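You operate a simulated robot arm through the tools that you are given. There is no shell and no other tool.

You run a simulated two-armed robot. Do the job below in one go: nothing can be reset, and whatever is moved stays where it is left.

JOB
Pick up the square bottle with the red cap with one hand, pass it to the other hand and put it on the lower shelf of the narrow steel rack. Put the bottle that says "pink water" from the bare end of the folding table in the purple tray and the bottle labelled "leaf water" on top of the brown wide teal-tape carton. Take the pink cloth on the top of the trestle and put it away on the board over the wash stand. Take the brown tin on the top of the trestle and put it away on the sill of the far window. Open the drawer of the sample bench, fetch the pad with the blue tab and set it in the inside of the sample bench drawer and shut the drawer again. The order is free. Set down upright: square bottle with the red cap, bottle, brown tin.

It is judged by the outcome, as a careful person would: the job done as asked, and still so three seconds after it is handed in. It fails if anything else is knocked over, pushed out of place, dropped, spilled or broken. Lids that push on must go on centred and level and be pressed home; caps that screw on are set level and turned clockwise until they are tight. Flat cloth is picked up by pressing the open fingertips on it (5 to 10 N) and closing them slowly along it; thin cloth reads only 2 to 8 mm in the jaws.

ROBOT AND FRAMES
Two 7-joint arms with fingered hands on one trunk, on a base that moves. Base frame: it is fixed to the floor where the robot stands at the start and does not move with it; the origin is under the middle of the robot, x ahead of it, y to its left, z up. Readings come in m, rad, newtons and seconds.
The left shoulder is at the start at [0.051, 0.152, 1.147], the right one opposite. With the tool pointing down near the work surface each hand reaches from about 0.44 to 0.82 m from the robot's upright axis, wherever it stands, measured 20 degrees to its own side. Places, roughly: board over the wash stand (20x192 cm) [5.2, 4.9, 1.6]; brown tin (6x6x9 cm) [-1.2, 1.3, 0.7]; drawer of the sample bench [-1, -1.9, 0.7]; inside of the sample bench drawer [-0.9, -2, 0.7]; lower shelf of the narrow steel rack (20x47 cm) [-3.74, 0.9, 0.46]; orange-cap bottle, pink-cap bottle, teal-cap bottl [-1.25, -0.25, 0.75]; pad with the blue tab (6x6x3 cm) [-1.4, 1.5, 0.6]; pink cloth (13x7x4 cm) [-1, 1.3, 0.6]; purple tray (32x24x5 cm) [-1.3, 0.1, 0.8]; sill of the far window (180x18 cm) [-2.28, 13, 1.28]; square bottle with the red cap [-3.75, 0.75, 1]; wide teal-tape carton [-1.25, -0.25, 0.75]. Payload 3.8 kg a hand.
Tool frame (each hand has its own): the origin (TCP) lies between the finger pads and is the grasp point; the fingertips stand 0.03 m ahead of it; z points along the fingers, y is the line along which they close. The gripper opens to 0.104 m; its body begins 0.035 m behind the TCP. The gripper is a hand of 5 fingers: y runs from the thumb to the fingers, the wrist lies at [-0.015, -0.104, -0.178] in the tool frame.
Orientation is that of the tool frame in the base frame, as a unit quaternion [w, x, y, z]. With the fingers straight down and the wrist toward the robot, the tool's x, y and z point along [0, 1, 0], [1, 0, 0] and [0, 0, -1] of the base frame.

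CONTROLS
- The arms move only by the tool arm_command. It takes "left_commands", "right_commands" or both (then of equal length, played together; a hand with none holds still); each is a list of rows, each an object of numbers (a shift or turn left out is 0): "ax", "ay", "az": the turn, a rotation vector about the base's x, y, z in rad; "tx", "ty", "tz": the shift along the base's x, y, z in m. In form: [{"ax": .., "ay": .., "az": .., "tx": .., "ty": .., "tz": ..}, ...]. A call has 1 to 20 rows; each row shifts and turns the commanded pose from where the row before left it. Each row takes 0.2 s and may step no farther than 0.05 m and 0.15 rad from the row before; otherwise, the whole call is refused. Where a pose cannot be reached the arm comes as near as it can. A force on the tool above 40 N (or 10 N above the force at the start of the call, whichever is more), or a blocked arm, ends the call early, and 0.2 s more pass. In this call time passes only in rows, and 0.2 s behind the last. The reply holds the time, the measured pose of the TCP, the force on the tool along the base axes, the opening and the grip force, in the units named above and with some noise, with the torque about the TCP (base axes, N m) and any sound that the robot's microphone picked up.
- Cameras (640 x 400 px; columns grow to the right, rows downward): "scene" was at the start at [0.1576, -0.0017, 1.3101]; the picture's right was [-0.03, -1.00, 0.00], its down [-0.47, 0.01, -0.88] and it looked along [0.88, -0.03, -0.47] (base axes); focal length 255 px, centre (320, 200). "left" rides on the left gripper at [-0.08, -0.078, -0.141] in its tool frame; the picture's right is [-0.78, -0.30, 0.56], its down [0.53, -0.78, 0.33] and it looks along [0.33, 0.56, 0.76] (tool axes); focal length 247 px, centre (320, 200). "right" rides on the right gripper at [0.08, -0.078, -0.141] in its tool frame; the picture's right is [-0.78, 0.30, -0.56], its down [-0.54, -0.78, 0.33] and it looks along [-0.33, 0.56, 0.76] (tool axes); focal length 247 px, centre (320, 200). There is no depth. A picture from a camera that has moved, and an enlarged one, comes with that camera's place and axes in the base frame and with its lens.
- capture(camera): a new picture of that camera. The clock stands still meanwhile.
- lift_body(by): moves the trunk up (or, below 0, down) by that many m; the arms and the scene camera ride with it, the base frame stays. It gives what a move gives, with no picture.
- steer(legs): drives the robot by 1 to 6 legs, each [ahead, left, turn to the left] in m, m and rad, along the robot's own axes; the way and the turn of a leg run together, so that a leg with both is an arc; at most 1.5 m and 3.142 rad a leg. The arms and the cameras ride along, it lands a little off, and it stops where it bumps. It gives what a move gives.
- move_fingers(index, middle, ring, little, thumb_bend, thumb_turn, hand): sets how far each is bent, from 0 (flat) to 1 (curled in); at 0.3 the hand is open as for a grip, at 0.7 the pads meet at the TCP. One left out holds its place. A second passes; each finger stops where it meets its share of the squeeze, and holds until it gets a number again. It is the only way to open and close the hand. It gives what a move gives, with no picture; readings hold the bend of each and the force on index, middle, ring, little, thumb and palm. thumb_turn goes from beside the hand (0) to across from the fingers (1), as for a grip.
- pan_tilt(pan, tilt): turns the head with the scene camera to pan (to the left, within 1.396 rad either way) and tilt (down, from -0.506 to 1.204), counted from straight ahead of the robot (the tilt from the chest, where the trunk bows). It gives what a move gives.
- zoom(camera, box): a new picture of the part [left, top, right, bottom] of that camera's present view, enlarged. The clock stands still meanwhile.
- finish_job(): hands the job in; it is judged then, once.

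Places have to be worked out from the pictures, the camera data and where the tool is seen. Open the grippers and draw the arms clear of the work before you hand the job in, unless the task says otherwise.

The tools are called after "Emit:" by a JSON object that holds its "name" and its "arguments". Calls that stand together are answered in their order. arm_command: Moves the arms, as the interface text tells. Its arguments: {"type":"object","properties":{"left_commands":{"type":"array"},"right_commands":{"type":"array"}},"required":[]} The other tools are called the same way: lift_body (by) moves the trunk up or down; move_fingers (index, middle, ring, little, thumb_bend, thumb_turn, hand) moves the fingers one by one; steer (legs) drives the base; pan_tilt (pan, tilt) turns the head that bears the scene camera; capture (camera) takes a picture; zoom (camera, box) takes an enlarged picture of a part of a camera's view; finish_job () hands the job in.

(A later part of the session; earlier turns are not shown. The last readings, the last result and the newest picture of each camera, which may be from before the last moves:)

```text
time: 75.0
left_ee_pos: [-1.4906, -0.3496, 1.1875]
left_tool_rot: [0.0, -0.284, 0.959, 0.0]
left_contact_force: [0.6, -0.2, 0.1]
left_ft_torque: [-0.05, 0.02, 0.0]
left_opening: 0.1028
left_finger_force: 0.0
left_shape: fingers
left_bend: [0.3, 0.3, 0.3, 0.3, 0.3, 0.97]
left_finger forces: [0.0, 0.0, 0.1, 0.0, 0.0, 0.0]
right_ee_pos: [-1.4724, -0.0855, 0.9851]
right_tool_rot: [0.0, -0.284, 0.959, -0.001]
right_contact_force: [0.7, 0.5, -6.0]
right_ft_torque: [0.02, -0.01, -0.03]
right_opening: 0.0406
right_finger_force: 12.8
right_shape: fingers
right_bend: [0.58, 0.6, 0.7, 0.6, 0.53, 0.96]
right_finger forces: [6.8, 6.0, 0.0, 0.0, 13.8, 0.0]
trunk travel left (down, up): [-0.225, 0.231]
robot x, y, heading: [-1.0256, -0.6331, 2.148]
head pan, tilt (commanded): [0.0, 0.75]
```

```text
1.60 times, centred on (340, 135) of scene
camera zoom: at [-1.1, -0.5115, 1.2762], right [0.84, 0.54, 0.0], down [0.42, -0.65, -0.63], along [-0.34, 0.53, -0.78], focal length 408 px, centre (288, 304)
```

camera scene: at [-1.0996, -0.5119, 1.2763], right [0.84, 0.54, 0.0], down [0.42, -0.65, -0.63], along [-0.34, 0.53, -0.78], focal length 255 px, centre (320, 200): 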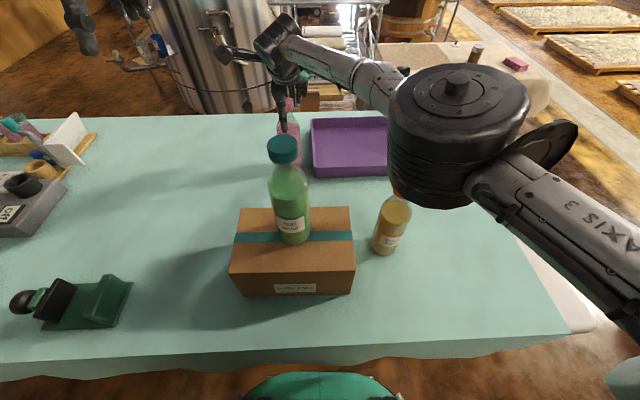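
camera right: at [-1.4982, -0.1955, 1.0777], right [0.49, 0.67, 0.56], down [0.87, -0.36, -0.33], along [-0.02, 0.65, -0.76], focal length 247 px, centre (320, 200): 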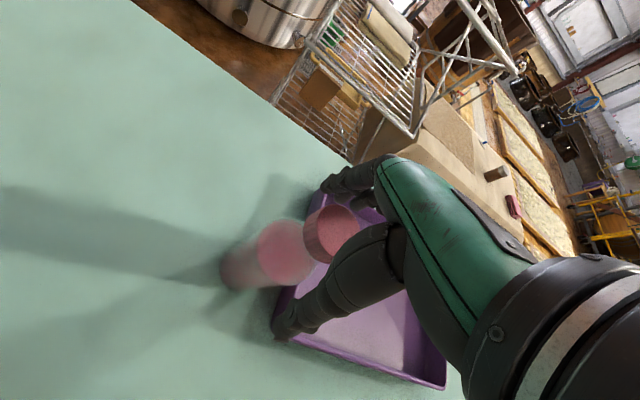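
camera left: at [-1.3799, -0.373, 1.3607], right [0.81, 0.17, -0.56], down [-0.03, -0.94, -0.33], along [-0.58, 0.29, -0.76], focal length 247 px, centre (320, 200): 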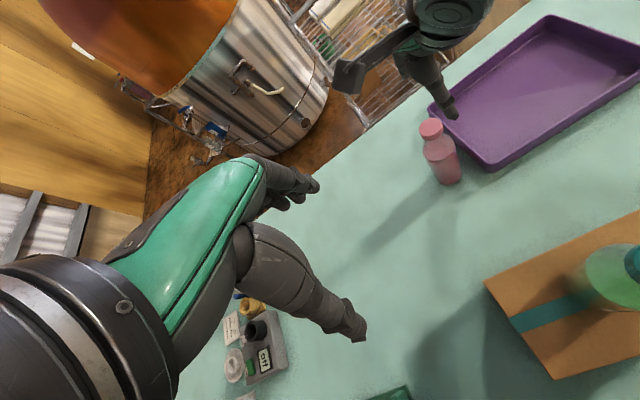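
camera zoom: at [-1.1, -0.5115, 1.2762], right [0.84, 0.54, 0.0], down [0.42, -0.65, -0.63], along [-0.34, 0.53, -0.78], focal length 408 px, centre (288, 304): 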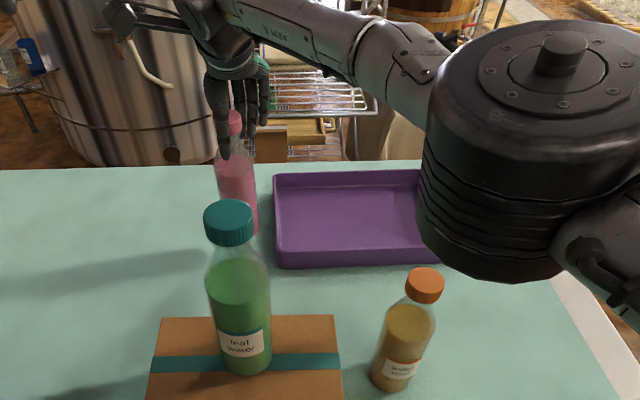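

Held firmly and lifted (6 N). I raise it above the tray rim and carry it over the near-left part of the tray.

Emit:
{"name": "arm_command", "arguments": {"right_commands": [{"tz": 0.025}, {"tz": 0.025}, {"tx": 0.03, "ty": 0.028}, {"tx": 0.03, "ty": 0.028}, {"tx": 0.03, "ty": 0.028}, {"tx": 0.031, "ty": 0.027}]}}

Emit:
{"name": "capture", "arguments": {"camera": "scene"}}

Emit:
{"name": "capture", "arguments": {"camera": "left"}}

Emit:
{"name": "capture", "arguments": {"camera": "right"}}

```text
time: 76.4
left_ee_pos: [-1.4898, -0.3475, 1.1885]
left_tool_rot: [0.0, -0.283, 0.959, -0.001]
left_contact_force: [0.8, -0.2, 0.5]
left_ft_torque: [0.02, 0.03, 0.01]
left_opening: 0.1028
left_finger_force: 0.0
left_shape: fingers
left_bend: [0.3, 0.3, 0.3, 0.3, 0.3, 0.97]
left_finger forces: [0.0, 0.1, 0.1, 0.0, 0.0, 0.0]
right_ee_pos: [-1.3482, 0.0262, 1.0335]
right_tool_rot: [-0.001, -0.284, 0.959, -0.001]
right_contact_force: [1.8, -0.4, -5.8]
right_ft_torque: [0.01, -0.1, 0.01]
right_opening: 0.0405
right_finger_force: 13.5
right_shape: fingers
right_bend: [0.59, 0.6, 0.7, 0.6, 0.53, 0.95]
right_finger forces: [6.2, 6.6, 0.1, 0.0, 13.7, 0.0]
trunk travel left (down, up): [-0.225, 0.231]
robot x, y, heading: [-1.0219, -0.6311, 2.144]
head pan, tilt (commanded): [0.0, 0.75]
```

```text
taken
camera scene: at [-1.0984, -0.5098, 1.2761], right [0.84, 0.54, 0.0], down [0.42, -0.65, -0.63], along [-0.34, 0.53, -0.78], focal length 255 px, centre (320, 200)
```

scene: 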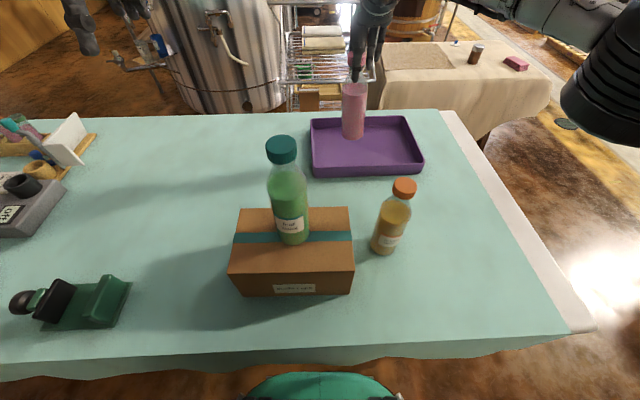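

```text
taken
camera left: at [-1.3791, -0.3686, 1.3299], right [0.81, 0.17, -0.56], down [-0.03, -0.94, -0.33], along [-0.58, 0.28, -0.76], focal length 247 px, centre (320, 200)
```

left: 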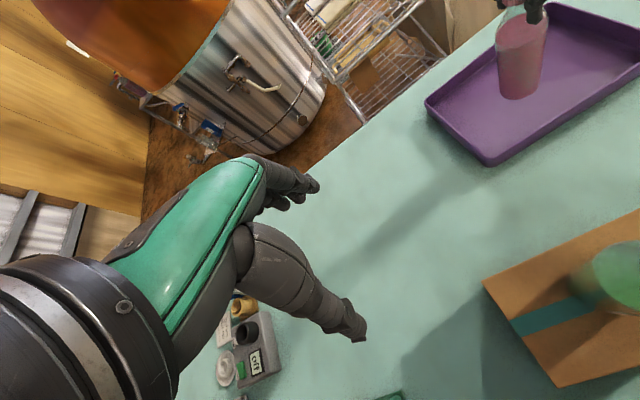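

```text
taken
camera right: at [-1.3726, -0.0824, 1.1758], right [0.49, 0.67, 0.56], down [0.87, -0.36, -0.33], along [-0.02, 0.65, -0.76], focal length 247 px, centre (320, 200)
```

right: 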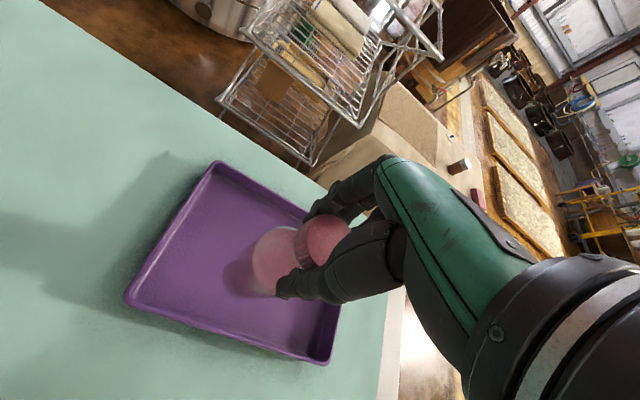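

The bottle hangs well inside the tray outline. I lower it to just above the tray floor and then step down feeling for contact.

Emit:
{"name": "arm_command", "arguments": {"right_commands": [{"tz": -0.03}, {"tz": -0.03}, {"tz": -0.015}, {"tz": -0.005}]}}

Emit:
{"name": "arm_command", "arguments": {"right_commands": [{"tz": -0.003}, {"tz": -0.002}]}}

Emit:
{"name": "arm_command", "arguments": {"right_commands": [{"tz": -0.002}]}}

```text
time: 77.4
left_ee_pos: [-1.4908, -0.3476, 1.1881]
left_tool_rot: [0.0, -0.282, 0.959, 0.0]
left_contact_force: [0.6, -0.1, 0.2]
left_ft_torque: [0.04, 0.02, 0.0]
left_opening: 0.1028
left_finger_force: 0.1
left_shape: fingers
left_bend: [0.3, 0.3, 0.3, 0.3, 0.3, 0.97]
left_finger forces: [0.0, 0.0, 0.0, 0.0, 0.0, 0.0]
right_ee_pos: [-1.3515, 0.0251, 0.9552]
right_tool_rot: [0.0, -0.284, 0.959, -0.001]
right_contact_force: [-0.7, 0.5, -5.1]
right_ft_torque: [0.06, 0.04, 0.0]
right_opening: 0.0403
right_finger_force: 13.5
right_shape: fingers
right_bend: [0.59, 0.6, 0.7, 0.6, 0.53, 0.95]
right_finger forces: [6.8, 6.3, 0.0, 0.1, 13.2, 0.0]
trunk travel left (down, up): [-0.225, 0.231]
robot x, y, heading: [-1.0216, -0.635, 2.152]
head pan, tilt (commanded): [0.0, 0.75]
```

```text
time: 78.0
left_ee_pos: [-1.4919, -0.349, 1.189]
left_tool_rot: [0.0, -0.283, 0.959, 0.0]
left_contact_force: [-0.2, -0.2, -0.8]
left_ft_torque: [0.0, 0.01, -0.02]
left_opening: 0.1028
left_finger_force: 0.0
left_shape: fingers
left_bend: [0.3, 0.3, 0.3, 0.3, 0.3, 0.97]
left_finger forces: [0.0, 0.1, 0.0, 0.0, 0.0, 0.0]
right_ee_pos: [-1.3526, 0.0253, 0.9515]
right_tool_rot: [0.001, -0.284, 0.959, -0.001]
right_contact_force: [-1.0, 0.7, -4.5]
right_ft_torque: [0.02, -0.01, 0.0]
right_opening: 0.0403
right_finger_force: 13.6
right_shape: fingers
right_bend: [0.59, 0.6, 0.7, 0.6, 0.53, 0.95]
right_finger forces: [6.8, 6.2, 0.0, 0.0, 13.3, 0.1]
trunk travel left (down, up): [-0.225, 0.231]
robot x, y, heading: [-1.0276, -0.6312, 2.142]
head pan, tilt (commanded): [0.0, 0.75]
```

```text
time: 78.4
left_ee_pos: [-1.4908, -0.3499, 1.1885]
left_tool_rot: [-0.001, -0.283, 0.959, 0.0]
left_contact_force: [-0.3, -0.6, -0.6]
left_ft_torque: [-0.01, -0.01, 0.05]
left_opening: 0.1031
left_finger_force: 0.1
left_shape: fingers
left_bend: [0.3, 0.3, 0.3, 0.3, 0.3, 0.97]
left_finger forces: [0.1, 0.0, 0.0, 0.0, 0.0, 0.0]
right_ee_pos: [-1.3534, 0.0245, 0.9492]
right_tool_rot: [0.001, -0.285, 0.959, -0.001]
right_contact_force: [0.5, -0.6, -5.1]
right_ft_torque: [0.06, -0.03, 0.01]
right_opening: 0.0403
right_finger_force: 13.2
right_shape: fingers
right_bend: [0.59, 0.6, 0.7, 0.6, 0.53, 0.95]
right_finger forces: [6.8, 6.3, 0.0, 0.0, 13.3, 0.1]
trunk travel left (down, up): [-0.225, 0.231]
robot x, y, heading: [-1.0219, -0.6325, 2.149]
head pan, tilt (commanded): [0.0, 0.75]
```

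Still hanging (−5 N). I continue in 2 mm steps.

Emit:
{"name": "arm_command", "arguments": {"right_commands": [{"tz": -0.002}]}}

Emit:
{"name": "arm_command", "arguments": {"right_commands": [{"tz": -0.002}]}}

Emit:
{"name": "arm_command", "arguments": {"right_commands": [{"tz": -0.002}]}}

```text
time: 78.8
left_ee_pos: [-1.4904, -0.3504, 1.1871]
left_tool_rot: [-0.001, -0.283, 0.959, 0.0]
left_contact_force: [0.0, -0.4, -0.1]
left_ft_torque: [0.02, -0.02, -0.03]
left_opening: 0.1029
left_finger_force: 0.1
left_shape: fingers
left_bend: [0.3, 0.3, 0.3, 0.3, 0.3, 0.97]
left_finger forces: [0.1, 0.0, 0.1, 0.0, 0.1, 0.1]
right_ee_pos: [-1.3521, 0.0245, 0.9489]
right_tool_rot: [0.001, -0.284, 0.959, -0.002]
right_contact_force: [-0.2, 0.0, -6.2]
right_ft_torque: [0.06, 0.01, 0.04]
right_opening: 0.0405
right_finger_force: 13.6
right_shape: fingers
right_bend: [0.59, 0.6, 0.7, 0.6, 0.53, 0.95]
right_finger forces: [6.8, 6.3, 0.0, 0.0, 13.3, 0.0]
trunk travel left (down, up): [-0.225, 0.231]
robot x, y, heading: [-1.0218, -0.6312, 2.144]
head pan, tilt (commanded): [0.0, 0.75]
```

```text
time: 79.2
left_ee_pos: [-1.4918, -0.3503, 1.1883]
left_tool_rot: [0.0, -0.284, 0.959, 0.0]
left_contact_force: [-1.0, -0.3, 0.1]
left_ft_torque: [0.0, 0.04, 0.05]
left_opening: 0.1031
left_finger_force: 0.0
left_shape: fingers
left_bend: [0.3, 0.3, 0.3, 0.3, 0.3, 0.97]
left_finger forces: [0.0, 0.0, 0.0, 0.1, 0.0, 0.1]
right_ee_pos: [-1.3528, 0.0247, 0.9463]
right_tool_rot: [0.0, -0.285, 0.959, -0.001]
right_contact_force: [-0.3, -1.0, -5.3]
right_ft_torque: [0.04, 0.05, -0.03]
right_opening: 0.0402
right_finger_force: 13.3
right_shape: fingers
right_bend: [0.59, 0.6, 0.7, 0.6, 0.53, 0.95]
right_finger forces: [6.8, 6.3, 0.0, 0.0, 13.3, 0.0]
trunk travel left (down, up): [-0.225, 0.231]
robot x, y, heading: [-1.0221, -0.6339, 2.148]
head pan, tilt (commanded): [0.0, 0.75]
```

```text
time: 79.6
left_ee_pos: [-1.4913, -0.3498, 1.1892]
left_tool_rot: [0.0, -0.283, 0.959, 0.002]
left_contact_force: [0.2, -0.1, -0.7]
left_ft_torque: [-0.01, 0.0, -0.03]
left_opening: 0.1027
left_finger_force: 0.0
left_shape: fingers
left_bend: [0.3, 0.3, 0.3, 0.3, 0.3, 0.97]
left_finger forces: [0.1, 0.0, 0.1, 0.0, 0.0, 0.0]
right_ee_pos: [-1.3536, 0.0243, 0.9454]
right_tool_rot: [-0.001, -0.283, 0.959, 0.0]
right_contact_force: [-0.4, 0.2, -1.0]
right_ft_torque: [-0.03, -0.01, -0.02]
right_opening: 0.0405
right_finger_force: 14.0
right_shape: fingers
right_bend: [0.59, 0.6, 0.7, 0.6, 0.53, 0.95]
right_finger forces: [7.1, 6.6, 0.0, 0.1, 13.8, 0.1]
trunk travel left (down, up): [-0.225, 0.231]
robot x, y, heading: [-1.0227, -0.6291, 2.137]
head pan, tilt (commanded): [0.0, 0.75]
```

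The force went to −1 N: the bottle touches the tray floor. One more 1.5 mm step, then I open the fingers and rise.

Emit:
{"name": "arm_command", "arguments": {"right_commands": [{"tz": -0.0015}]}}

Emit:
{"name": "move_fingers", "arguments": {"hand": "right", "index": 0.5, "middle": 0.5, "ring": 0.5, "little": 0.5, "thumb_bend": 0.48}}

Emit:
{"name": "move_fingers", "arguments": {"hand": "right", "index": 0.3, "middle": 0.3, "ring": 0.3, "little": 0.3, "thumb_bend": 0.3}}

Emit:
{"name": "arm_command", "arguments": {"right_commands": [{"tz": 0.02}, {"tz": 0.04}, {"tz": 0.04}, {"tz": 0.04}]}}

Emit:
{"name": "capture", "arguments": {"camera": "scene"}}

Emit:
{"name": "capture", "arguments": {"camera": "right"}}

```text
time: 80.0
left_ee_pos: [-1.4902, -0.3501, 1.1899]
left_tool_rot: [0.0, -0.282, 0.959, 0.001]
left_contact_force: [0.3, 0.3, -0.9]
left_ft_torque: [0.03, -0.01, 0.03]
left_opening: 0.1029
left_finger_force: 0.0
left_shape: fingers
left_bend: [0.3, 0.3, 0.3, 0.3, 0.3, 0.97]
left_finger forces: [0.1, 0.0, 0.0, 0.0, 0.0, 0.1]
right_ee_pos: [-1.3524, 0.0242, 0.9448]
right_tool_rot: [-0.001, -0.284, 0.959, 0.001]
right_contact_force: [0.4, 0.6, 5.3]
right_ft_torque: [-0.06, -0.05, 0.04]
right_opening: 0.0405
right_finger_force: 14.9
right_shape: fingers
right_bend: [0.59, 0.6, 0.7, 0.6, 0.53, 0.95]
right_finger forces: [7.6, 7.3, 0.0, 0.0, 14.9, 0.0]
trunk travel left (down, up): [-0.225, 0.231]
robot x, y, heading: [-1.0223, -0.6323, 2.145]
head pan, tilt (commanded): [0.0, 0.75]
```

```text
time: 81.0
left_ee_pos: [-1.4894, -0.3506, 1.1897]
left_tool_rot: [0.0, -0.284, 0.959, 0.0]
left_contact_force: [-0.4, 0.9, 0.8]
left_ft_torque: [0.01, 0.01, 0.02]
left_opening: 0.1031
left_finger_force: 0.1
left_shape: fingers
left_bend: [0.3, 0.3, 0.3, 0.3, 0.3, 0.97]
left_finger forces: [0.0, 0.0, 0.1, 0.1, 0.0, 0.1]
right_ee_pos: [-1.352, 0.0255, 0.944]
right_tool_rot: [0.0, -0.284, 0.959, 0.0]
right_contact_force: [-0.2, 0.3, -0.2]
right_ft_torque: [0.01, 0.0, 0.02]
right_opening: 0.0543
right_finger_force: 0.1
right_shape: fingers
right_bend: [0.5, 0.5, 0.5, 0.5, 0.48, 0.97]
right_finger forces: [0.1, 0.0, 0.0, 0.0, 0.0, 0.0]
trunk travel left (down, up): [-0.225, 0.231]
robot x, y, heading: [-1.0235, -0.6305, 2.147]
head pan, tilt (commanded): [0.0, 0.75]
```

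```text
time: 82.0
left_ee_pos: [-1.491, -0.3498, 1.1884]
left_tool_rot: [0.0, -0.283, 0.959, 0.0]
left_contact_force: [0.8, 0.2, 0.2]
left_ft_torque: [-0.02, -0.01, 0.02]
left_opening: 0.1028
left_finger_force: 0.0
left_shape: fingers
left_bend: [0.3, 0.3, 0.3, 0.3, 0.3, 0.97]
left_finger forces: [0.0, 0.0, 0.0, 0.0, 0.0, 0.0]
right_ee_pos: [-1.3528, 0.0257, 0.9425]
right_tool_rot: [-0.001, -0.284, 0.959, 0.001]
right_contact_force: [-0.4, -0.5, 0.3]
right_ft_torque: [-0.04, -0.03, 0.03]
right_opening: 0.1026
right_finger_force: 0.1
right_shape: fingers
right_bend: [0.3, 0.3, 0.3, 0.3, 0.3, 0.97]
right_finger forces: [0.1, 0.0, 0.1, 0.0, 0.0, 0.0]
trunk travel left (down, up): [-0.225, 0.231]
robot x, y, heading: [-1.0216, -0.6308, 2.145]
head pan, tilt (commanded): [0.0, 0.75]
```

```text
time: 83.0
left_ee_pos: [-1.4898, -0.351, 1.1872]
left_tool_rot: [-0.001, -0.283, 0.959, 0.001]
left_contact_force: [0.8, 0.7, 0.1]
left_ft_torque: [0.0, 0.0, -0.01]
left_opening: 0.1029
left_finger_force: 0.1
left_shape: fingers
left_bend: [0.3, 0.3, 0.3, 0.3, 0.3, 0.97]
left_finger forces: [0.0, 0.1, 0.0, 0.0, 0.0, 0.1]
right_ee_pos: [-1.3506, 0.0246, 1.0838]
right_tool_rot: [0.001, -0.283, 0.959, 0.0]
right_contact_force: [-0.3, 0.0, -0.9]
right_ft_torque: [-0.01, 0.03, -0.03]
right_opening: 0.1026
right_finger_force: 0.0
right_shape: fingers
right_bend: [0.3, 0.3, 0.3, 0.3, 0.3, 0.97]
right_finger forces: [0.1, 0.1, 0.0, 0.1, 0.0, 0.0]
trunk travel left (down, up): [-0.225, 0.231]
robot x, y, heading: [-1.0207, -0.6336, 2.146]
head pan, tilt (commanded): [0.0, 0.75]
```

```text
taken
camera scene: at [-1.0995, -0.5128, 1.2764], right [0.84, 0.54, 0.0], down [0.42, -0.65, -0.63], along [-0.34, 0.53, -0.78], focal length 255 px, centre (320, 200)
```

scene: 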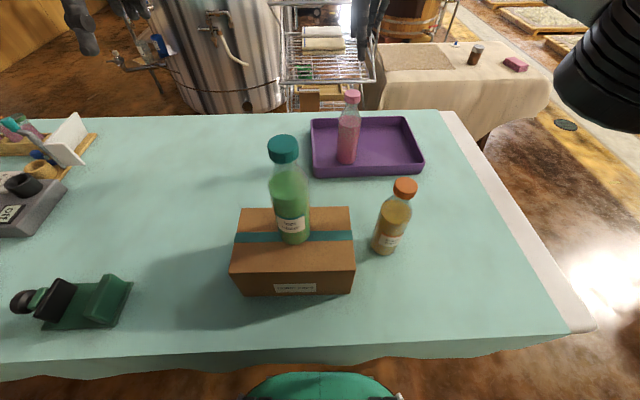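

```text
taken
camera right: at [-1.3757, -0.0846, 1.2252], right [0.49, 0.67, 0.56], down [0.87, -0.36, -0.33], along [-0.02, 0.65, -0.76], focal length 247 px, centre (320, 200)
```

right: 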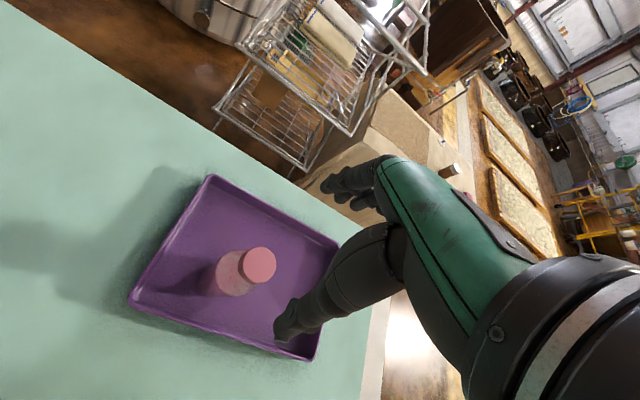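

Both bottles stand as asked. I raise the right hand well clear, then zoom toward the trestle to see the tin, cloth and pad.

Emit:
{"name": "arm_command", "arguments": {"right_commands": [{"tz": 0.04}, {"tz": 0.04}, {"tz": 0.04}]}}

Emit:
{"name": "steer", "arguments": {"legs": [[-0.3, 0, 0]]}}

Emit:
{"name": "pan_tilt", "arguments": {"pan": -0.3, "tilt": 0.35}}

Emit:
{"name": "capture", "arguments": {"camera": "scene"}}

Emit:
{"name": "pan_tilt", "arguments": {"pan": 0.7, "tilt": 0.3}}

Emit:
{"name": "capture", "arguments": {"camera": "scene"}}

```text
time: 83.8
left_ee_pos: [-1.4901, -0.3498, 1.1882]
left_tool_rot: [0.0, -0.283, 0.959, 0.001]
left_contact_force: [-0.3, 0.0, 0.1]
left_ft_torque: [-0.01, 0.0, 0.0]
left_opening: 0.1028
left_finger_force: 0.0
left_shape: fingers
left_bend: [0.3, 0.3, 0.3, 0.3, 0.3, 0.97]
left_finger forces: [0.0, 0.1, 0.1, 0.0, 0.1, 0.0]
right_ee_pos: [-1.344, 0.0155, 1.1988]
right_tool_rot: [0.0, -0.284, 0.959, 0.0]
right_contact_force: [0.0, 0.0, -0.6]
right_ft_torque: [-0.02, 0.01, 0.01]
right_opening: 0.1025
right_finger_force: 0.1
right_shape: fingers
right_bend: [0.3, 0.3, 0.3, 0.3, 0.3, 0.97]
right_finger forces: [0.0, 0.0, 0.1, 0.1, 0.1, 0.0]
right hand out of reach, approached as far as the arm can: row 3
trunk travel left (down, up): [-0.225, 0.231]
robot x, y, heading: [-1.0243, -0.6292, 2.141]
head pan, tilt (commanded): [0.0, 0.75]
```

```text
time: 85.9
left_ee_pos: [-1.3233, -0.607, 1.1875]
left_tool_rot: [0.001, -0.283, 0.959, -0.001]
left_contact_force: [-0.6, 0.0, 0.2]
left_ft_torque: [-0.01, 0.05, 0.01]
left_opening: 0.1027
left_finger_force: 0.1
left_shape: fingers
left_bend: [0.3, 0.3, 0.3, 0.3, 0.3, 0.97]
left_finger forces: [0.0, 0.0, 0.0, 0.0, 0.0, 0.0]
right_ee_pos: [-1.1756, -0.2415, 1.197]
right_tool_rot: [0.001, -0.282, 0.959, -0.001]
right_contact_force: [-0.7, -0.8, 0.5]
right_ft_torque: [0.01, -0.01, -0.01]
right_opening: 0.1027
right_finger_force: 0.0
right_shape: fingers
right_bend: [0.3, 0.3, 0.3, 0.3, 0.3, 0.97]
right_finger forces: [0.0, 0.1, 0.0, 0.1, 0.0, 0.1]
trunk travel left (down, up): [-0.225, 0.231]
robot x, y, heading: [-0.852, -0.8904, 2.145]
head pan, tilt (commanded): [0.0, 0.75]
```

```text
time: 86.7
left_ee_pos: [-1.3222, -0.6069, 1.1883]
left_tool_rot: [0.0, -0.282, 0.959, 0.0]
left_contact_force: [-0.3, 0.3, -0.2]
left_ft_torque: [-0.01, -0.02, -0.01]
left_opening: 0.1029
left_finger_force: 0.0
left_shape: fingers
left_bend: [0.3, 0.3, 0.3, 0.3, 0.3, 0.97]
left_finger forces: [0.0, 0.0, 0.0, 0.0, 0.0, 0.1]
right_ee_pos: [-1.1753, -0.2415, 1.1967]
right_tool_rot: [0.0, -0.282, 0.959, 0.001]
right_contact_force: [0.0, -0.1, 0.6]
right_ft_torque: [0.01, -0.01, -0.01]
right_opening: 0.1025
right_finger_force: 0.1
right_shape: fingers
right_bend: [0.3, 0.3, 0.3, 0.3, 0.3, 0.97]
right_finger forces: [0.1, 0.1, 0.0, 0.0, 0.0, 0.0]
trunk travel left (down, up): [-0.225, 0.231]
robot x, y, heading: [-0.8569, -0.8908, 2.149]
head pan, tilt (commanded): [-0.3, 0.351]
```

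```text
taken
camera scene: at [-0.9153, -0.746, 1.3107], right [0.96, 0.27, 0.04], down [0.16, -0.44, -0.88], along [-0.22, 0.86, -0.47], focal length 255 px, centre (320, 200)
```

scene: 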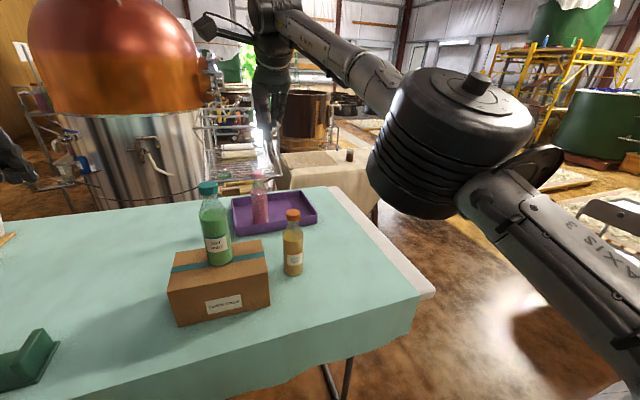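

```text
time: 88.0
left_ee_pos: [-1.3218, -0.607, 1.188]
left_tool_rot: [0.0, -0.283, 0.959, 0.0]
left_contact_force: [0.2, 0.4, -0.2]
left_ft_torque: [0.01, -0.01, -0.02]
left_opening: 0.1029
left_finger_force: 0.1
left_shape: fingers
left_bend: [0.3, 0.3, 0.3, 0.3, 0.3, 0.97]
left_finger forces: [0.1, 0.0, 0.0, 0.0, 0.0, 0.1]
right_ee_pos: [-1.175, -0.2421, 1.1974]
right_tool_rot: [0.001, -0.282, 0.959, 0.0]
right_contact_force: [0.6, 0.0, -0.4]
right_ft_torque: [0.0, 0.01, 0.01]
right_opening: 0.1026
right_finger_force: 0.1
right_shape: fingers
right_bend: [0.3, 0.3, 0.3, 0.3, 0.3, 0.97]
right_finger forces: [0.1, 0.1, 0.0, 0.0, 0.0, 0.0]
trunk travel left (down, up): [-0.225, 0.231]
robot x, y, heading: [-0.8552, -0.8927, 2.146]
head pan, tilt (commanded): [0.7, 0.3]
```

```text
taken
camera scene: at [-0.98, -0.8074, 1.3178], right [0.3, 0.95, -0.09], down [0.35, -0.2, -0.91], along [-0.89, 0.24, -0.4], focal length 255 px, centre (320, 200)
```

scene: 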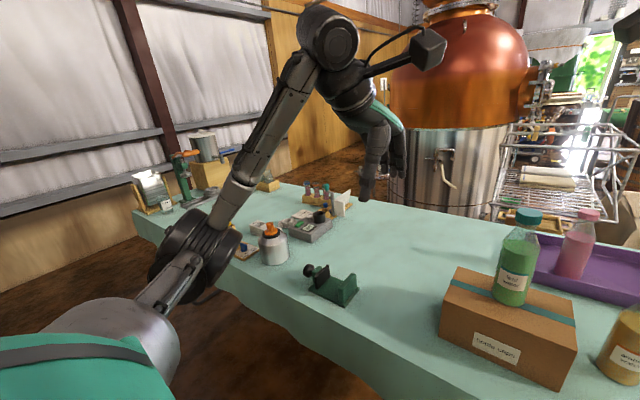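

I now see the layout: passage to the rack is past the still. First I fetch from the trestle: I pull the right hand back and drive round the table end to the trestle's near edge.

Emit:
{"name": "arm_command", "arguments": {"right_commands": [{"tx": 0.03, "ty": -0.03}, {"tx": 0.03, "ty": -0.03}, {"tx": 0.03, "ty": -0.03}, {"tx": 0.03, "ty": -0.03}, {"tx": 0.03, "ty": 0.0}]}}

Emit:
{"name": "steer", "arguments": {"legs": [[0.1, -0.844, 0], [0.726, -0.35, 0], [0, 0, 0.275], [0.35, 0.15, 0]]}}

Emit:
{"name": "pan_tilt", "arguments": {"pan": 0.0, "tilt": 0.6}}

Emit:
{"name": "capture", "arguments": {"camera": "scene"}}

```text
time: 89.2
left_ee_pos: [-1.3218, -0.6071, 1.1886]
left_tool_rot: [0.0, -0.282, 0.959, 0.001]
left_contact_force: [0.8, -0.6, -0.2]
left_ft_torque: [-0.01, 0.02, 0.01]
left_opening: 0.1028
left_finger_force: 0.1
left_shape: fingers
left_bend: [0.3, 0.3, 0.3, 0.3, 0.3, 0.97]
left_finger forces: [0.1, 0.1, 0.1, 0.0, 0.0, 0.0]
right_ee_pos: [-1.0247, -0.3625, 1.1981]
right_tool_rot: [0.0, -0.283, 0.959, -0.001]
right_contact_force: [0.0, -1.0, 0.2]
right_ft_torque: [0.01, 0.0, 0.04]
right_opening: 0.1029
right_finger_force: 0.0
right_shape: fingers
right_bend: [0.3, 0.3, 0.3, 0.3, 0.3, 0.98]
right_finger forces: [0.0, 0.1, 0.0, 0.0, 0.1, 0.0]
trunk travel left (down, up): [-0.225, 0.231]
robot x, y, heading: [-0.8567, -0.8876, 2.138]
head pan, tilt (commanded): [0.7, 0.3]
```

```text
time: 100.5
left_ee_pos: [-1.1564, 0.7256, 1.1885]
left_tool_rot: [-0.001, -0.403, 0.915, 0.001]
left_contact_force: [-0.4, -0.1, 0.1]
left_ft_torque: [-0.02, 0.02, -0.01]
left_opening: 0.1025
left_finger_force: 0.1
left_shape: fingers
left_bend: [0.3, 0.3, 0.3, 0.3, 0.3, 0.97]
left_finger forces: [0.0, 0.1, 0.0, 0.1, 0.1, 0.0]
right_ee_pos: [-0.9325, 1.0405, 1.1992]
right_tool_rot: [-0.001, -0.404, 0.915, 0.0]
right_contact_force: [-0.7, 0.4, -0.1]
right_ft_torque: [-0.01, 0.0, -0.02]
right_opening: 0.1028
right_finger_force: 0.0
right_shape: fingers
right_bend: [0.3, 0.3, 0.3, 0.3, 0.3, 0.98]
right_finger forces: [0.0, 0.1, 0.0, 0.1, 0.0, 0.1]
trunk travel left (down, up): [-0.225, 0.231]
robot x, y, heading: [-0.6341, 0.5713, 2.405]
head pan, tilt (commanded): [0.7, 0.3]
```

```text
time: 101.6
left_ee_pos: [-1.1564, 0.727, 1.1892]
left_tool_rot: [0.0, -0.404, 0.915, 0.001]
left_contact_force: [-0.5, -0.4, 0.0]
left_ft_torque: [0.02, -0.01, 0.01]
left_opening: 0.1028
left_finger_force: 0.0
left_shape: fingers
left_bend: [0.3, 0.3, 0.3, 0.3, 0.3, 0.97]
left_finger forces: [0.0, 0.1, 0.1, 0.0, 0.0, 0.0]
right_ee_pos: [-0.9336, 1.0402, 1.199]
right_tool_rot: [0.0, -0.404, 0.915, 0.0]
right_contact_force: [0.0, 0.6, -0.2]
right_ft_torque: [0.0, -0.03, -0.02]
right_opening: 0.1028
right_finger_force: 0.1
right_shape: fingers
right_bend: [0.3, 0.3, 0.3, 0.3, 0.3, 0.98]
right_finger forces: [0.0, 0.1, 0.0, 0.1, 0.0, 0.0]
trunk travel left (down, up): [-0.225, 0.231]
robot x, y, heading: [-0.6321, 0.5705, 2.403]
head pan, tilt (commanded): [0.0, 0.6]
```

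```text
taken
camera scene: at [-0.7438, 0.6734, 1.2883], right [0.67, 0.74, 0.0], down [0.5, -0.46, -0.74], along [-0.55, 0.5, -0.68], focal length 255 px, centre (320, 200)
```

scene: 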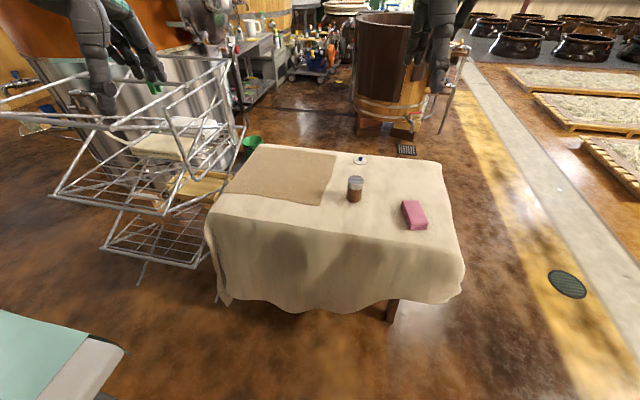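

The trestle: white pad with blue tab at the back, tin in the middle, pink folded cloth at the right. I zoom in for positions.

Emit:
{"name": "zoom", "arguments": {"camera": "scene", "box": [310, 140, 460, 240]}}

Emit:
{"name": "pan_tilt", "arguments": {"pan": 0.0, "tilt": 0.0}}

Emit:
{"name": "capture", "arguments": {"camera": "scene"}}

Emit:
{"name": "pan_tilt", "arguments": {"pan": 0.6, "tilt": 0.1}}

Emit:
{"name": "capture", "arguments": {"camera": "scene"}}

```text
4.00 times, centred on (385, 190) of scene
camera zoom: at [-0.7438, 0.6734, 1.2883], right [0.67, 0.74, 0.0], down [0.5, -0.46, -0.74], along [-0.55, 0.5, -0.68], focal length 1020 px, centre (60, 240)
```

zoom: 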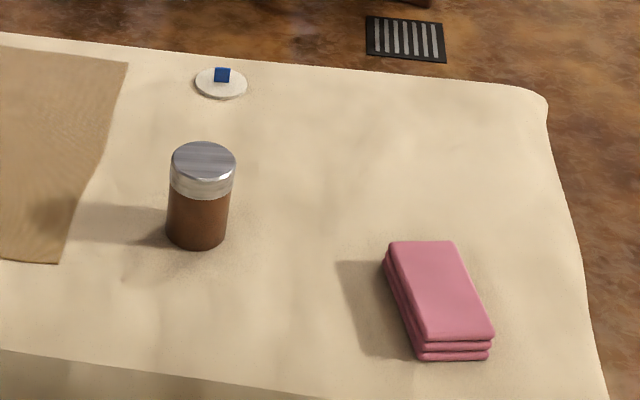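

```text
time: 102.6
left_ee_pos: [-1.1578, 0.7269, 1.1874]
left_tool_rot: [0.0, -0.404, 0.915, 0.0]
left_contact_force: [0.7, 0.6, -0.6]
left_ft_torque: [-0.03, 0.01, -0.02]
left_opening: 0.1029
left_finger_force: 0.1
left_shape: fingers
left_bend: [0.3, 0.3, 0.3, 0.3, 0.3, 0.97]
left_finger forces: [0.1, 0.1, 0.1, 0.0, 0.0, 0.0]
right_ee_pos: [-0.9326, 1.0403, 1.1982]
right_tool_rot: [0.0, -0.403, 0.915, 0.0]
right_contact_force: [-0.4, 0.4, -0.5]
right_ft_torque: [-0.02, 0.01, -0.05]
right_opening: 0.103
right_finger_force: 0.1
right_shape: fingers
right_bend: [0.3, 0.3, 0.3, 0.3, 0.3, 0.98]
right_finger forces: [0.1, 0.1, 0.1, 0.0, 0.0, 0.1]
trunk travel left (down, up): [-0.225, 0.231]
robot x, y, heading: [-0.6306, 0.5709, 2.397]
head pan, tilt (commanded): [0.0, 0.0]
```

```text
taken
camera scene: at [-0.7509, 0.6799, 1.3426], right [0.67, 0.74, 0.0], down [0.1, -0.1, -0.99], along [-0.73, 0.67, -0.14], focal length 255 px, centre (320, 200)
```

scene: 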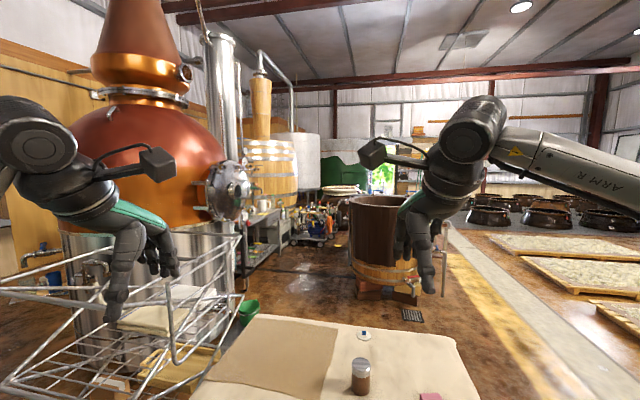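

```text
time: 103.6
left_ee_pos: [-1.1578, 0.7259, 1.1894]
left_tool_rot: [0.0, -0.404, 0.915, 0.0]
left_contact_force: [-0.1, -0.3, -0.6]
left_ft_torque: [-0.01, -0.01, 0.04]
left_opening: 0.1028
left_finger_force: 0.0
left_shape: fingers
left_bend: [0.3, 0.3, 0.3, 0.3, 0.3, 0.97]
left_finger forces: [0.0, 0.0, 0.0, 0.1, 0.0, 0.1]
right_ee_pos: [-0.9319, 1.0409, 1.1981]
right_tool_rot: [0.0, -0.404, 0.915, 0.0]
right_contact_force: [0.3, -0.7, 1.3]
right_ft_torque: [0.0, -0.01, -0.04]
right_opening: 0.1029
right_finger_force: 0.0
right_shape: fingers
right_bend: [0.3, 0.3, 0.3, 0.3, 0.3, 0.98]
right_finger forces: [0.1, 0.1, 0.0, 0.0, 0.0, 0.0]
trunk travel left (down, up): [-0.225, 0.231]
robot x, y, heading: [-0.6323, 0.5693, 2.403]
head pan, tilt (commanded): [0.6, 0.099]
```

```text
taken
camera scene: at [-0.7747, 0.6313, 1.3357], right [0.14, 0.99, -0.08], down [0.2, -0.11, -0.97], along [-0.97, 0.12, -0.21], focal length 255 px, centre (320, 200)
```

scene: 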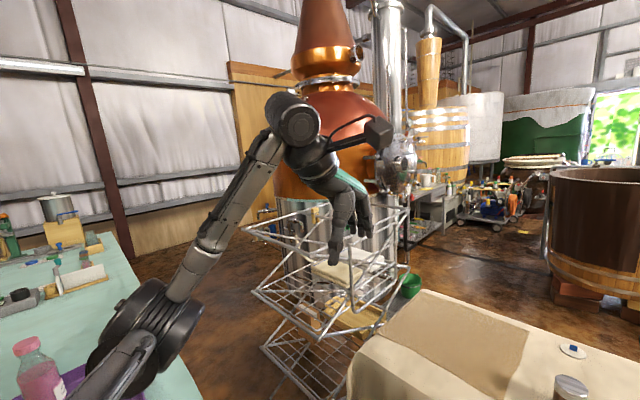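

I take the right hand camera's view of the trestle top for triangulation.

Emit:
{"name": "capture", "arguments": {"camera": "right"}}

Emit:
{"name": "pan_tilt", "arguments": {"pan": 0.0, "tilt": 0.7}}

```text
taken
camera right: at [-0.9288, 0.928, 1.3397], right [0.3, 0.77, 0.56], down [0.93, -0.13, -0.33], along [-0.19, 0.62, -0.76], focal length 247 px, centre (320, 200)
```

right: 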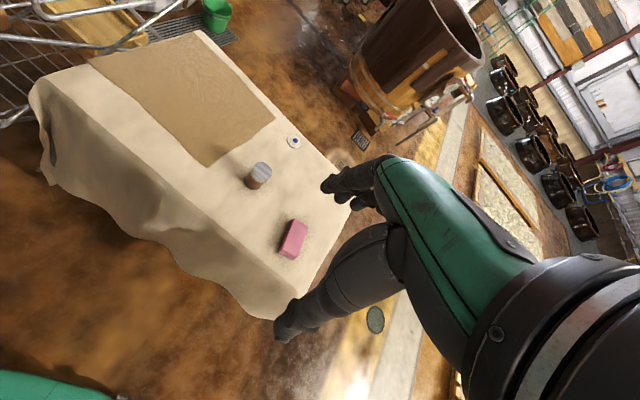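

```text
time: 104.6
left_ee_pos: [-1.1572, 0.7265, 1.1879]
left_tool_rot: [0.0, -0.404, 0.915, 0.001]
left_contact_force: [-0.3, -0.4, -1.1]
left_ft_torque: [-0.02, -0.03, 0.0]
left_opening: 0.1027
left_finger_force: 0.0
left_shape: fingers
left_bend: [0.3, 0.3, 0.3, 0.3, 0.3, 0.97]
left_finger forces: [0.0, 0.0, 0.1, 0.0, 0.0, 0.0]
right_ee_pos: [-0.9328, 1.0405, 1.1986]
right_tool_rot: [-0.001, -0.404, 0.915, 0.0]
right_contact_force: [-0.4, -0.6, -0.6]
right_ft_torque: [-0.01, -0.01, 0.03]
right_opening: 0.1029
right_finger_force: 0.0
right_shape: fingers
right_bend: [0.3, 0.3, 0.3, 0.3, 0.3, 0.98]
right_finger forces: [0.1, 0.0, 0.0, 0.1, 0.1, 0.1]
trunk travel left (down, up): [-0.225, 0.231]
robot x, y, heading: [-0.6311, 0.5711, 2.402]
head pan, tilt (commanded): [0.0, 0.7]
```

Positions: pad (-1.355,1.480), tin (-1.207,1.27, top 0.706), cloth centre (-0.984,1.327), trestle top z≈0.617. I square up to the trestle's near edge and move closer, to reach the pad with the left hand.

Emit:
{"name": "steer", "arguments": {"legs": [[0, 0, -0.21], [0.37, 0.0, 0]]}}

Emit:
{"name": "lift_body", "arguments": {"by": -0.1}}

Emit:
{"name": "capture", "arguments": {"camera": "scene"}}

Emit:
{"name": "capture", "arguments": {"camera": "left"}}

```text
time: 107.8
left_ee_pos: [-1.323, 1.1264, 1.1868]
left_tool_rot: [0.001, -0.307, 0.952, -0.001]
left_contact_force: [-0.2, 0.0, -0.3]
left_ft_torque: [-0.01, -0.02, 0.01]
left_opening: 0.1028
left_finger_force: 0.0
left_shape: fingers
left_bend: [0.3, 0.3, 0.3, 0.3, 0.3, 0.97]
left_finger forces: [0.0, 0.1, 0.0, 0.1, 0.0, 0.0]
right_ee_pos: [-1.0374, 1.3853, 1.1963]
right_tool_rot: [0.001, -0.306, 0.952, -0.002]
right_contact_force: [-0.6, 0.4, -0.1]
right_ft_torque: [-0.04, -0.02, -0.01]
right_opening: 0.1028
right_finger_force: 0.1
right_shape: fingers
right_bend: [0.3, 0.3, 0.3, 0.3, 0.3, 0.98]
right_finger forces: [0.0, 0.2, 0.1, 0.0, 0.1, 0.0]
trunk travel left (down, up): [-0.225, 0.231]
robot x, y, heading: [-0.8408, 0.8617, 2.189]
head pan, tilt (commanded): [0.0, 0.7]
stopped in leg 2: the robot was blocked; the commanded pose is now the measured one
```

```text
time: 109.1
left_ee_pos: [-1.3205, 1.1227, 1.0888]
left_tool_rot: [0.0, -0.305, 0.952, 0.0]
left_contact_force: [0.6, 0.1, -0.2]
left_ft_torque: [0.01, 0.0, -0.02]
left_opening: 0.1027
left_finger_force: 0.1
left_shape: fingers
left_bend: [0.3, 0.3, 0.3, 0.3, 0.3, 0.97]
left_finger forces: [0.0, 0.0, 0.0, 0.0, 0.0, 0.1]
right_ee_pos: [-1.0346, 1.3808, 1.0997]
right_tool_rot: [0.0, -0.305, 0.952, 0.001]
right_contact_force: [-0.4, 0.8, -0.9]
right_ft_torque: [-0.03, 0.03, 0.02]
right_opening: 0.1032
right_finger_force: 0.0
right_shape: fingers
right_bend: [0.3, 0.3, 0.3, 0.3, 0.3, 0.98]
right_finger forces: [0.0, 0.0, 0.0, 0.1, 0.1, 0.1]
trunk travel left (down, up): [-0.125, 0.331]
robot x, y, heading: [-0.8423, 0.8558, 2.19]
head pan, tilt (commanded): [0.0, 0.7]
```

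```text
taken
camera scene: at [-0.9575, 1.0276, 1.1508], right [0.81, 0.58, 0.0], down [0.48, -0.68, -0.55], along [-0.32, 0.45, -0.83], focal length 255 px, centre (320, 200)
```

scene: 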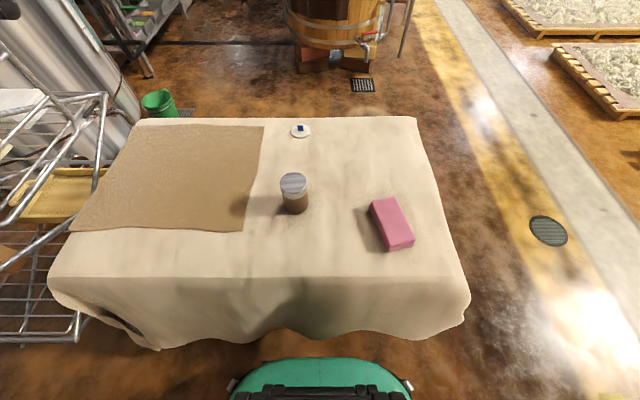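

```text
taken
camera left: at [-1.2091, 1.1062, 1.2308], right [0.8, 0.21, -0.56], down [0.02, -0.94, -0.33], along [-0.6, 0.26, -0.76], focal length 247 px, centre (320, 200)
```

left: 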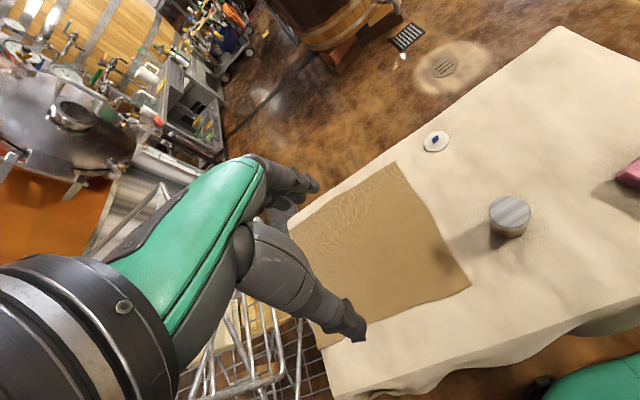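

The base touches the draped edge at 0.32 m, so the pad (at the far edge) is too far from here; nothing moved. The trestle's right end gives shorter reaches to all three things, so I back off and go round to that end.

Emit:
{"name": "steer", "arguments": {"legs": [[-0.15, 0, 0], [0.177, -0.745, 0], [0, 0, 1.57], [0.05, -0.645, 0]]}}

Emit:
{"name": "capture", "arguments": {"camera": "scene"}}

```text
time: 121.3
left_ee_pos: [-0.9185, 1.3426, 1.088]
left_tool_rot: [0.0, 0.887, -0.461, 0.0]
left_contact_force: [0.3, -0.2, -0.1]
left_ft_torque: [-0.01, -0.02, 0.01]
left_opening: 0.1029
left_finger_force: 0.1
left_shape: fingers
left_bend: [0.3, 0.3, 0.3, 0.3, 0.3, 0.97]
left_finger forces: [0.0, 0.1, 0.0, 0.0, 0.0, 0.0]
right_ee_pos: [-1.1762, 1.6303, 1.0978]
right_tool_rot: [-0.001, 0.888, -0.46, 0.001]
right_contact_force: [-0.2, -0.3, 0.2]
right_ft_torque: [-0.02, -0.02, -0.04]
right_opening: 0.1032
right_finger_force: 0.0
right_shape: fingers
right_bend: [0.3, 0.3, 0.3, 0.3, 0.3, 0.98]
right_finger forces: [0.1, 0.0, 0.0, 0.0, 0.0, 0.0]
trunk travel left (down, up): [-0.125, 0.331]
robot x, y, heading: [-0.6579, 1.8239, -2.53]
head pan, tilt (commanded): [0.0, 0.7]
```

```text
taken
camera scene: at [-0.8199, 1.7055, 1.1504], right [-0.57, 0.82, 0.0], down [0.68, 0.48, -0.55], along [-0.45, -0.32, -0.83], focal length 255 px, centre (320, 200)
```

scene: 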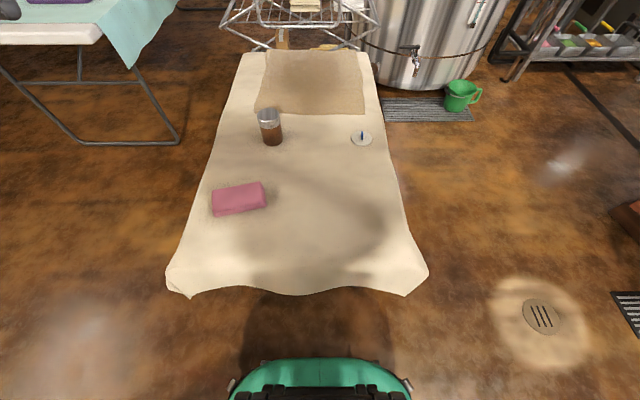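

From here pad, tin and cloth are all close. I zoom on the pad to see the tab's shape and orientation.

Emit:
{"name": "zoom", "arguments": {"camera": "scene", "box": [330, 115, 390, 155]}}

Emit:
{"name": "capture", "arguments": {"camera": "right"}}

```text
10.00 times, centred on (360, 135) of scene
camera zoom: at [-0.8199, 1.7055, 1.1504], right [-0.57, 0.82, 0.0], down [0.68, 0.48, -0.55], along [-0.45, -0.32, -0.83], focal length 2551 px, centre (-80, 850)
```

zoom: 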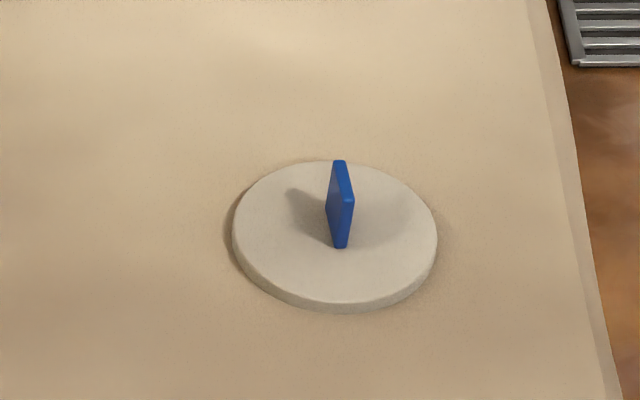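

```text
taken
camera right: at [-1.066, 1.6091, 1.2393], right [-0.69, 0.46, 0.56], down [0.33, 0.88, -0.33], along [-0.65, -0.05, -0.76], focal length 247 px, centre (320, 200)
```

right: 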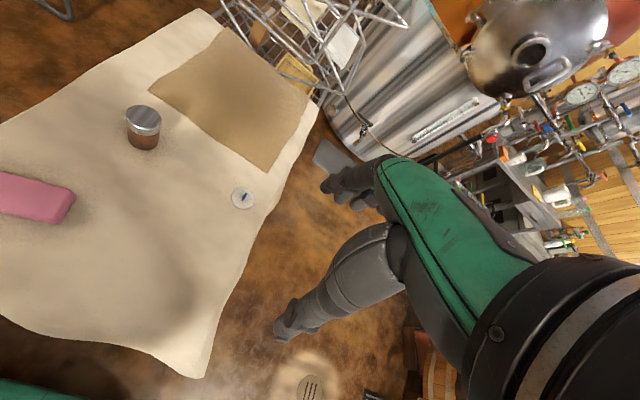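

The tab is a thin upright plate on a thin disc; its faces look toward the trestle's front and back, and the pad lies right by the back edge. From the back side my normal hand orientation will pinch it squarely, so I drive round there.

Emit:
{"name": "steer", "arguments": {"legs": [[-0.17, -0.4, 0], [0.532, -0.373, 0], [0, 0, 1.58], [0.13, -0.258, 0]]}}

Emit:
{"name": "capture", "arguments": {"camera": "scene"}}

Emit:
{"name": "capture", "arguments": {"camera": "right"}}

```text
time: 132.7
left_ee_pos: [-1.0653, 1.7185, 1.0893]
left_tool_rot: [0.0, 0.955, 0.298, 0.0]
left_contact_force: [-0.4, 0.4, 0.2]
left_ft_torque: [0.02, -0.02, 0.02]
left_opening: 0.1026
left_finger_force: 0.0
left_shape: fingers
left_bend: [0.3, 0.3, 0.3, 0.3, 0.3, 0.97]
left_finger forces: [0.1, 0.0, 0.0, 0.0, 0.0, 0.0]
right_ee_pos: [-1.3544, 1.4644, 1.0987]
right_tool_rot: [0.0, 0.955, 0.298, 0.0]
right_contact_force: [-0.6, 0.3, 0.6]
right_ft_torque: [0.01, 0.02, -0.02]
right_opening: 0.103
right_finger_force: 0.0
right_shape: fingers
right_bend: [0.3, 0.3, 0.3, 0.3, 0.3, 0.98]
right_finger forces: [0.0, 0.0, 0.1, 0.0, 0.0, 0.1]
trunk travel left (down, up): [-0.125, 0.331]
robot x, y, heading: [-1.5429, 1.9877, -0.967]
head pan, tilt (commanded): [0.0, 0.7]
```

```text
taken
camera scene: at [-1.4264, 1.8208, 1.1504], right [-0.82, -0.57, 0.0], down [-0.47, 0.69, -0.55], along [0.31, -0.45, -0.83], focal length 255 px, centre (320, 200)
```

scene: 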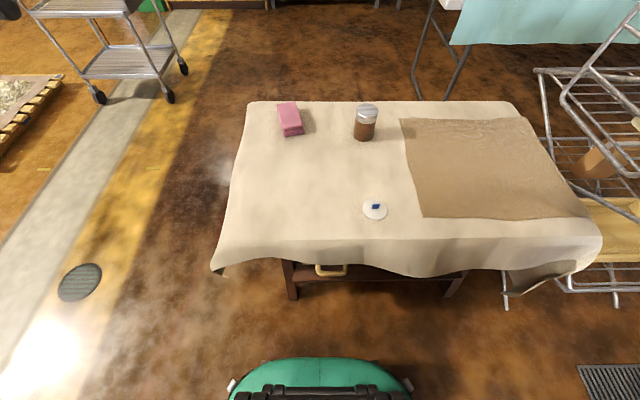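

```text
taken
camera right: at [-1.3329, 1.5722, 1.2394], right [-0.47, -0.69, 0.56], down [-0.88, 0.33, -0.33], along [0.04, -0.65, -0.76], focal length 247 px, centre (320, 200)
```

right: 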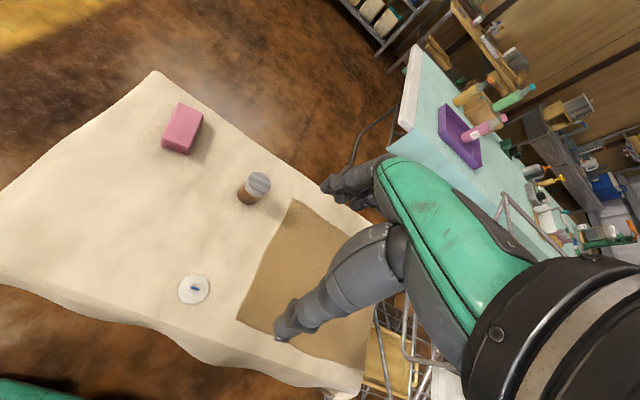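

I'm at the back side with the right hand nearly over the pad. I zoom in to refine the tab's place and direction.

Emit:
{"name": "zoom", "arguments": {"camera": "scene", "box": [345, 188, 405, 228]}}

Emit:
{"name": "zoom", "arguments": {"camera": "right", "box": [163, 265, 223, 315]}}

```text
10.00 times, centred on (375, 208) of scene
camera zoom: at [-1.4264, 1.8208, 1.1504], right [-0.82, -0.57, 0.0], down [-0.47, 0.69, -0.55], along [0.31, -0.45, -0.83], focal length 2551 px, centre (-230, 120)
```

zoom: 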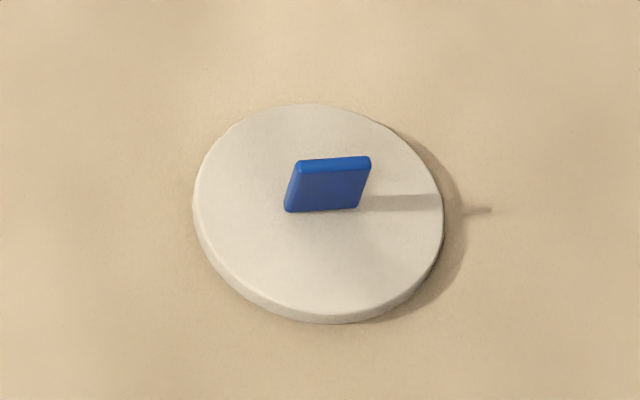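

```text
8.00 times, centred on (193, 290) of right
camera zoom: at [-1.3329, 1.5722, 1.2394], right [-0.47, -0.69, 0.56], down [-0.88, 0.33, -0.33], along [0.04, -0.65, -0.76], focal length 1976 px, centre (1336, -520)
```

zoom: 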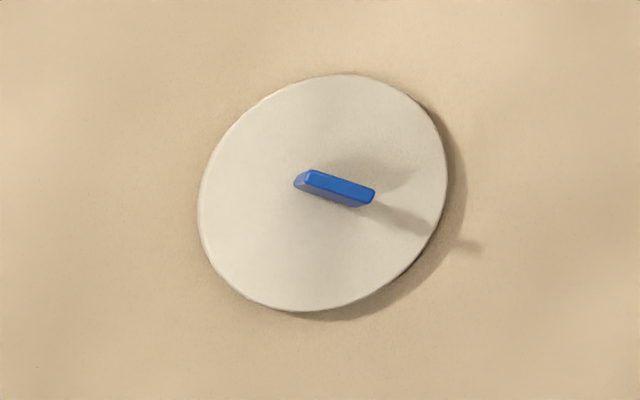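

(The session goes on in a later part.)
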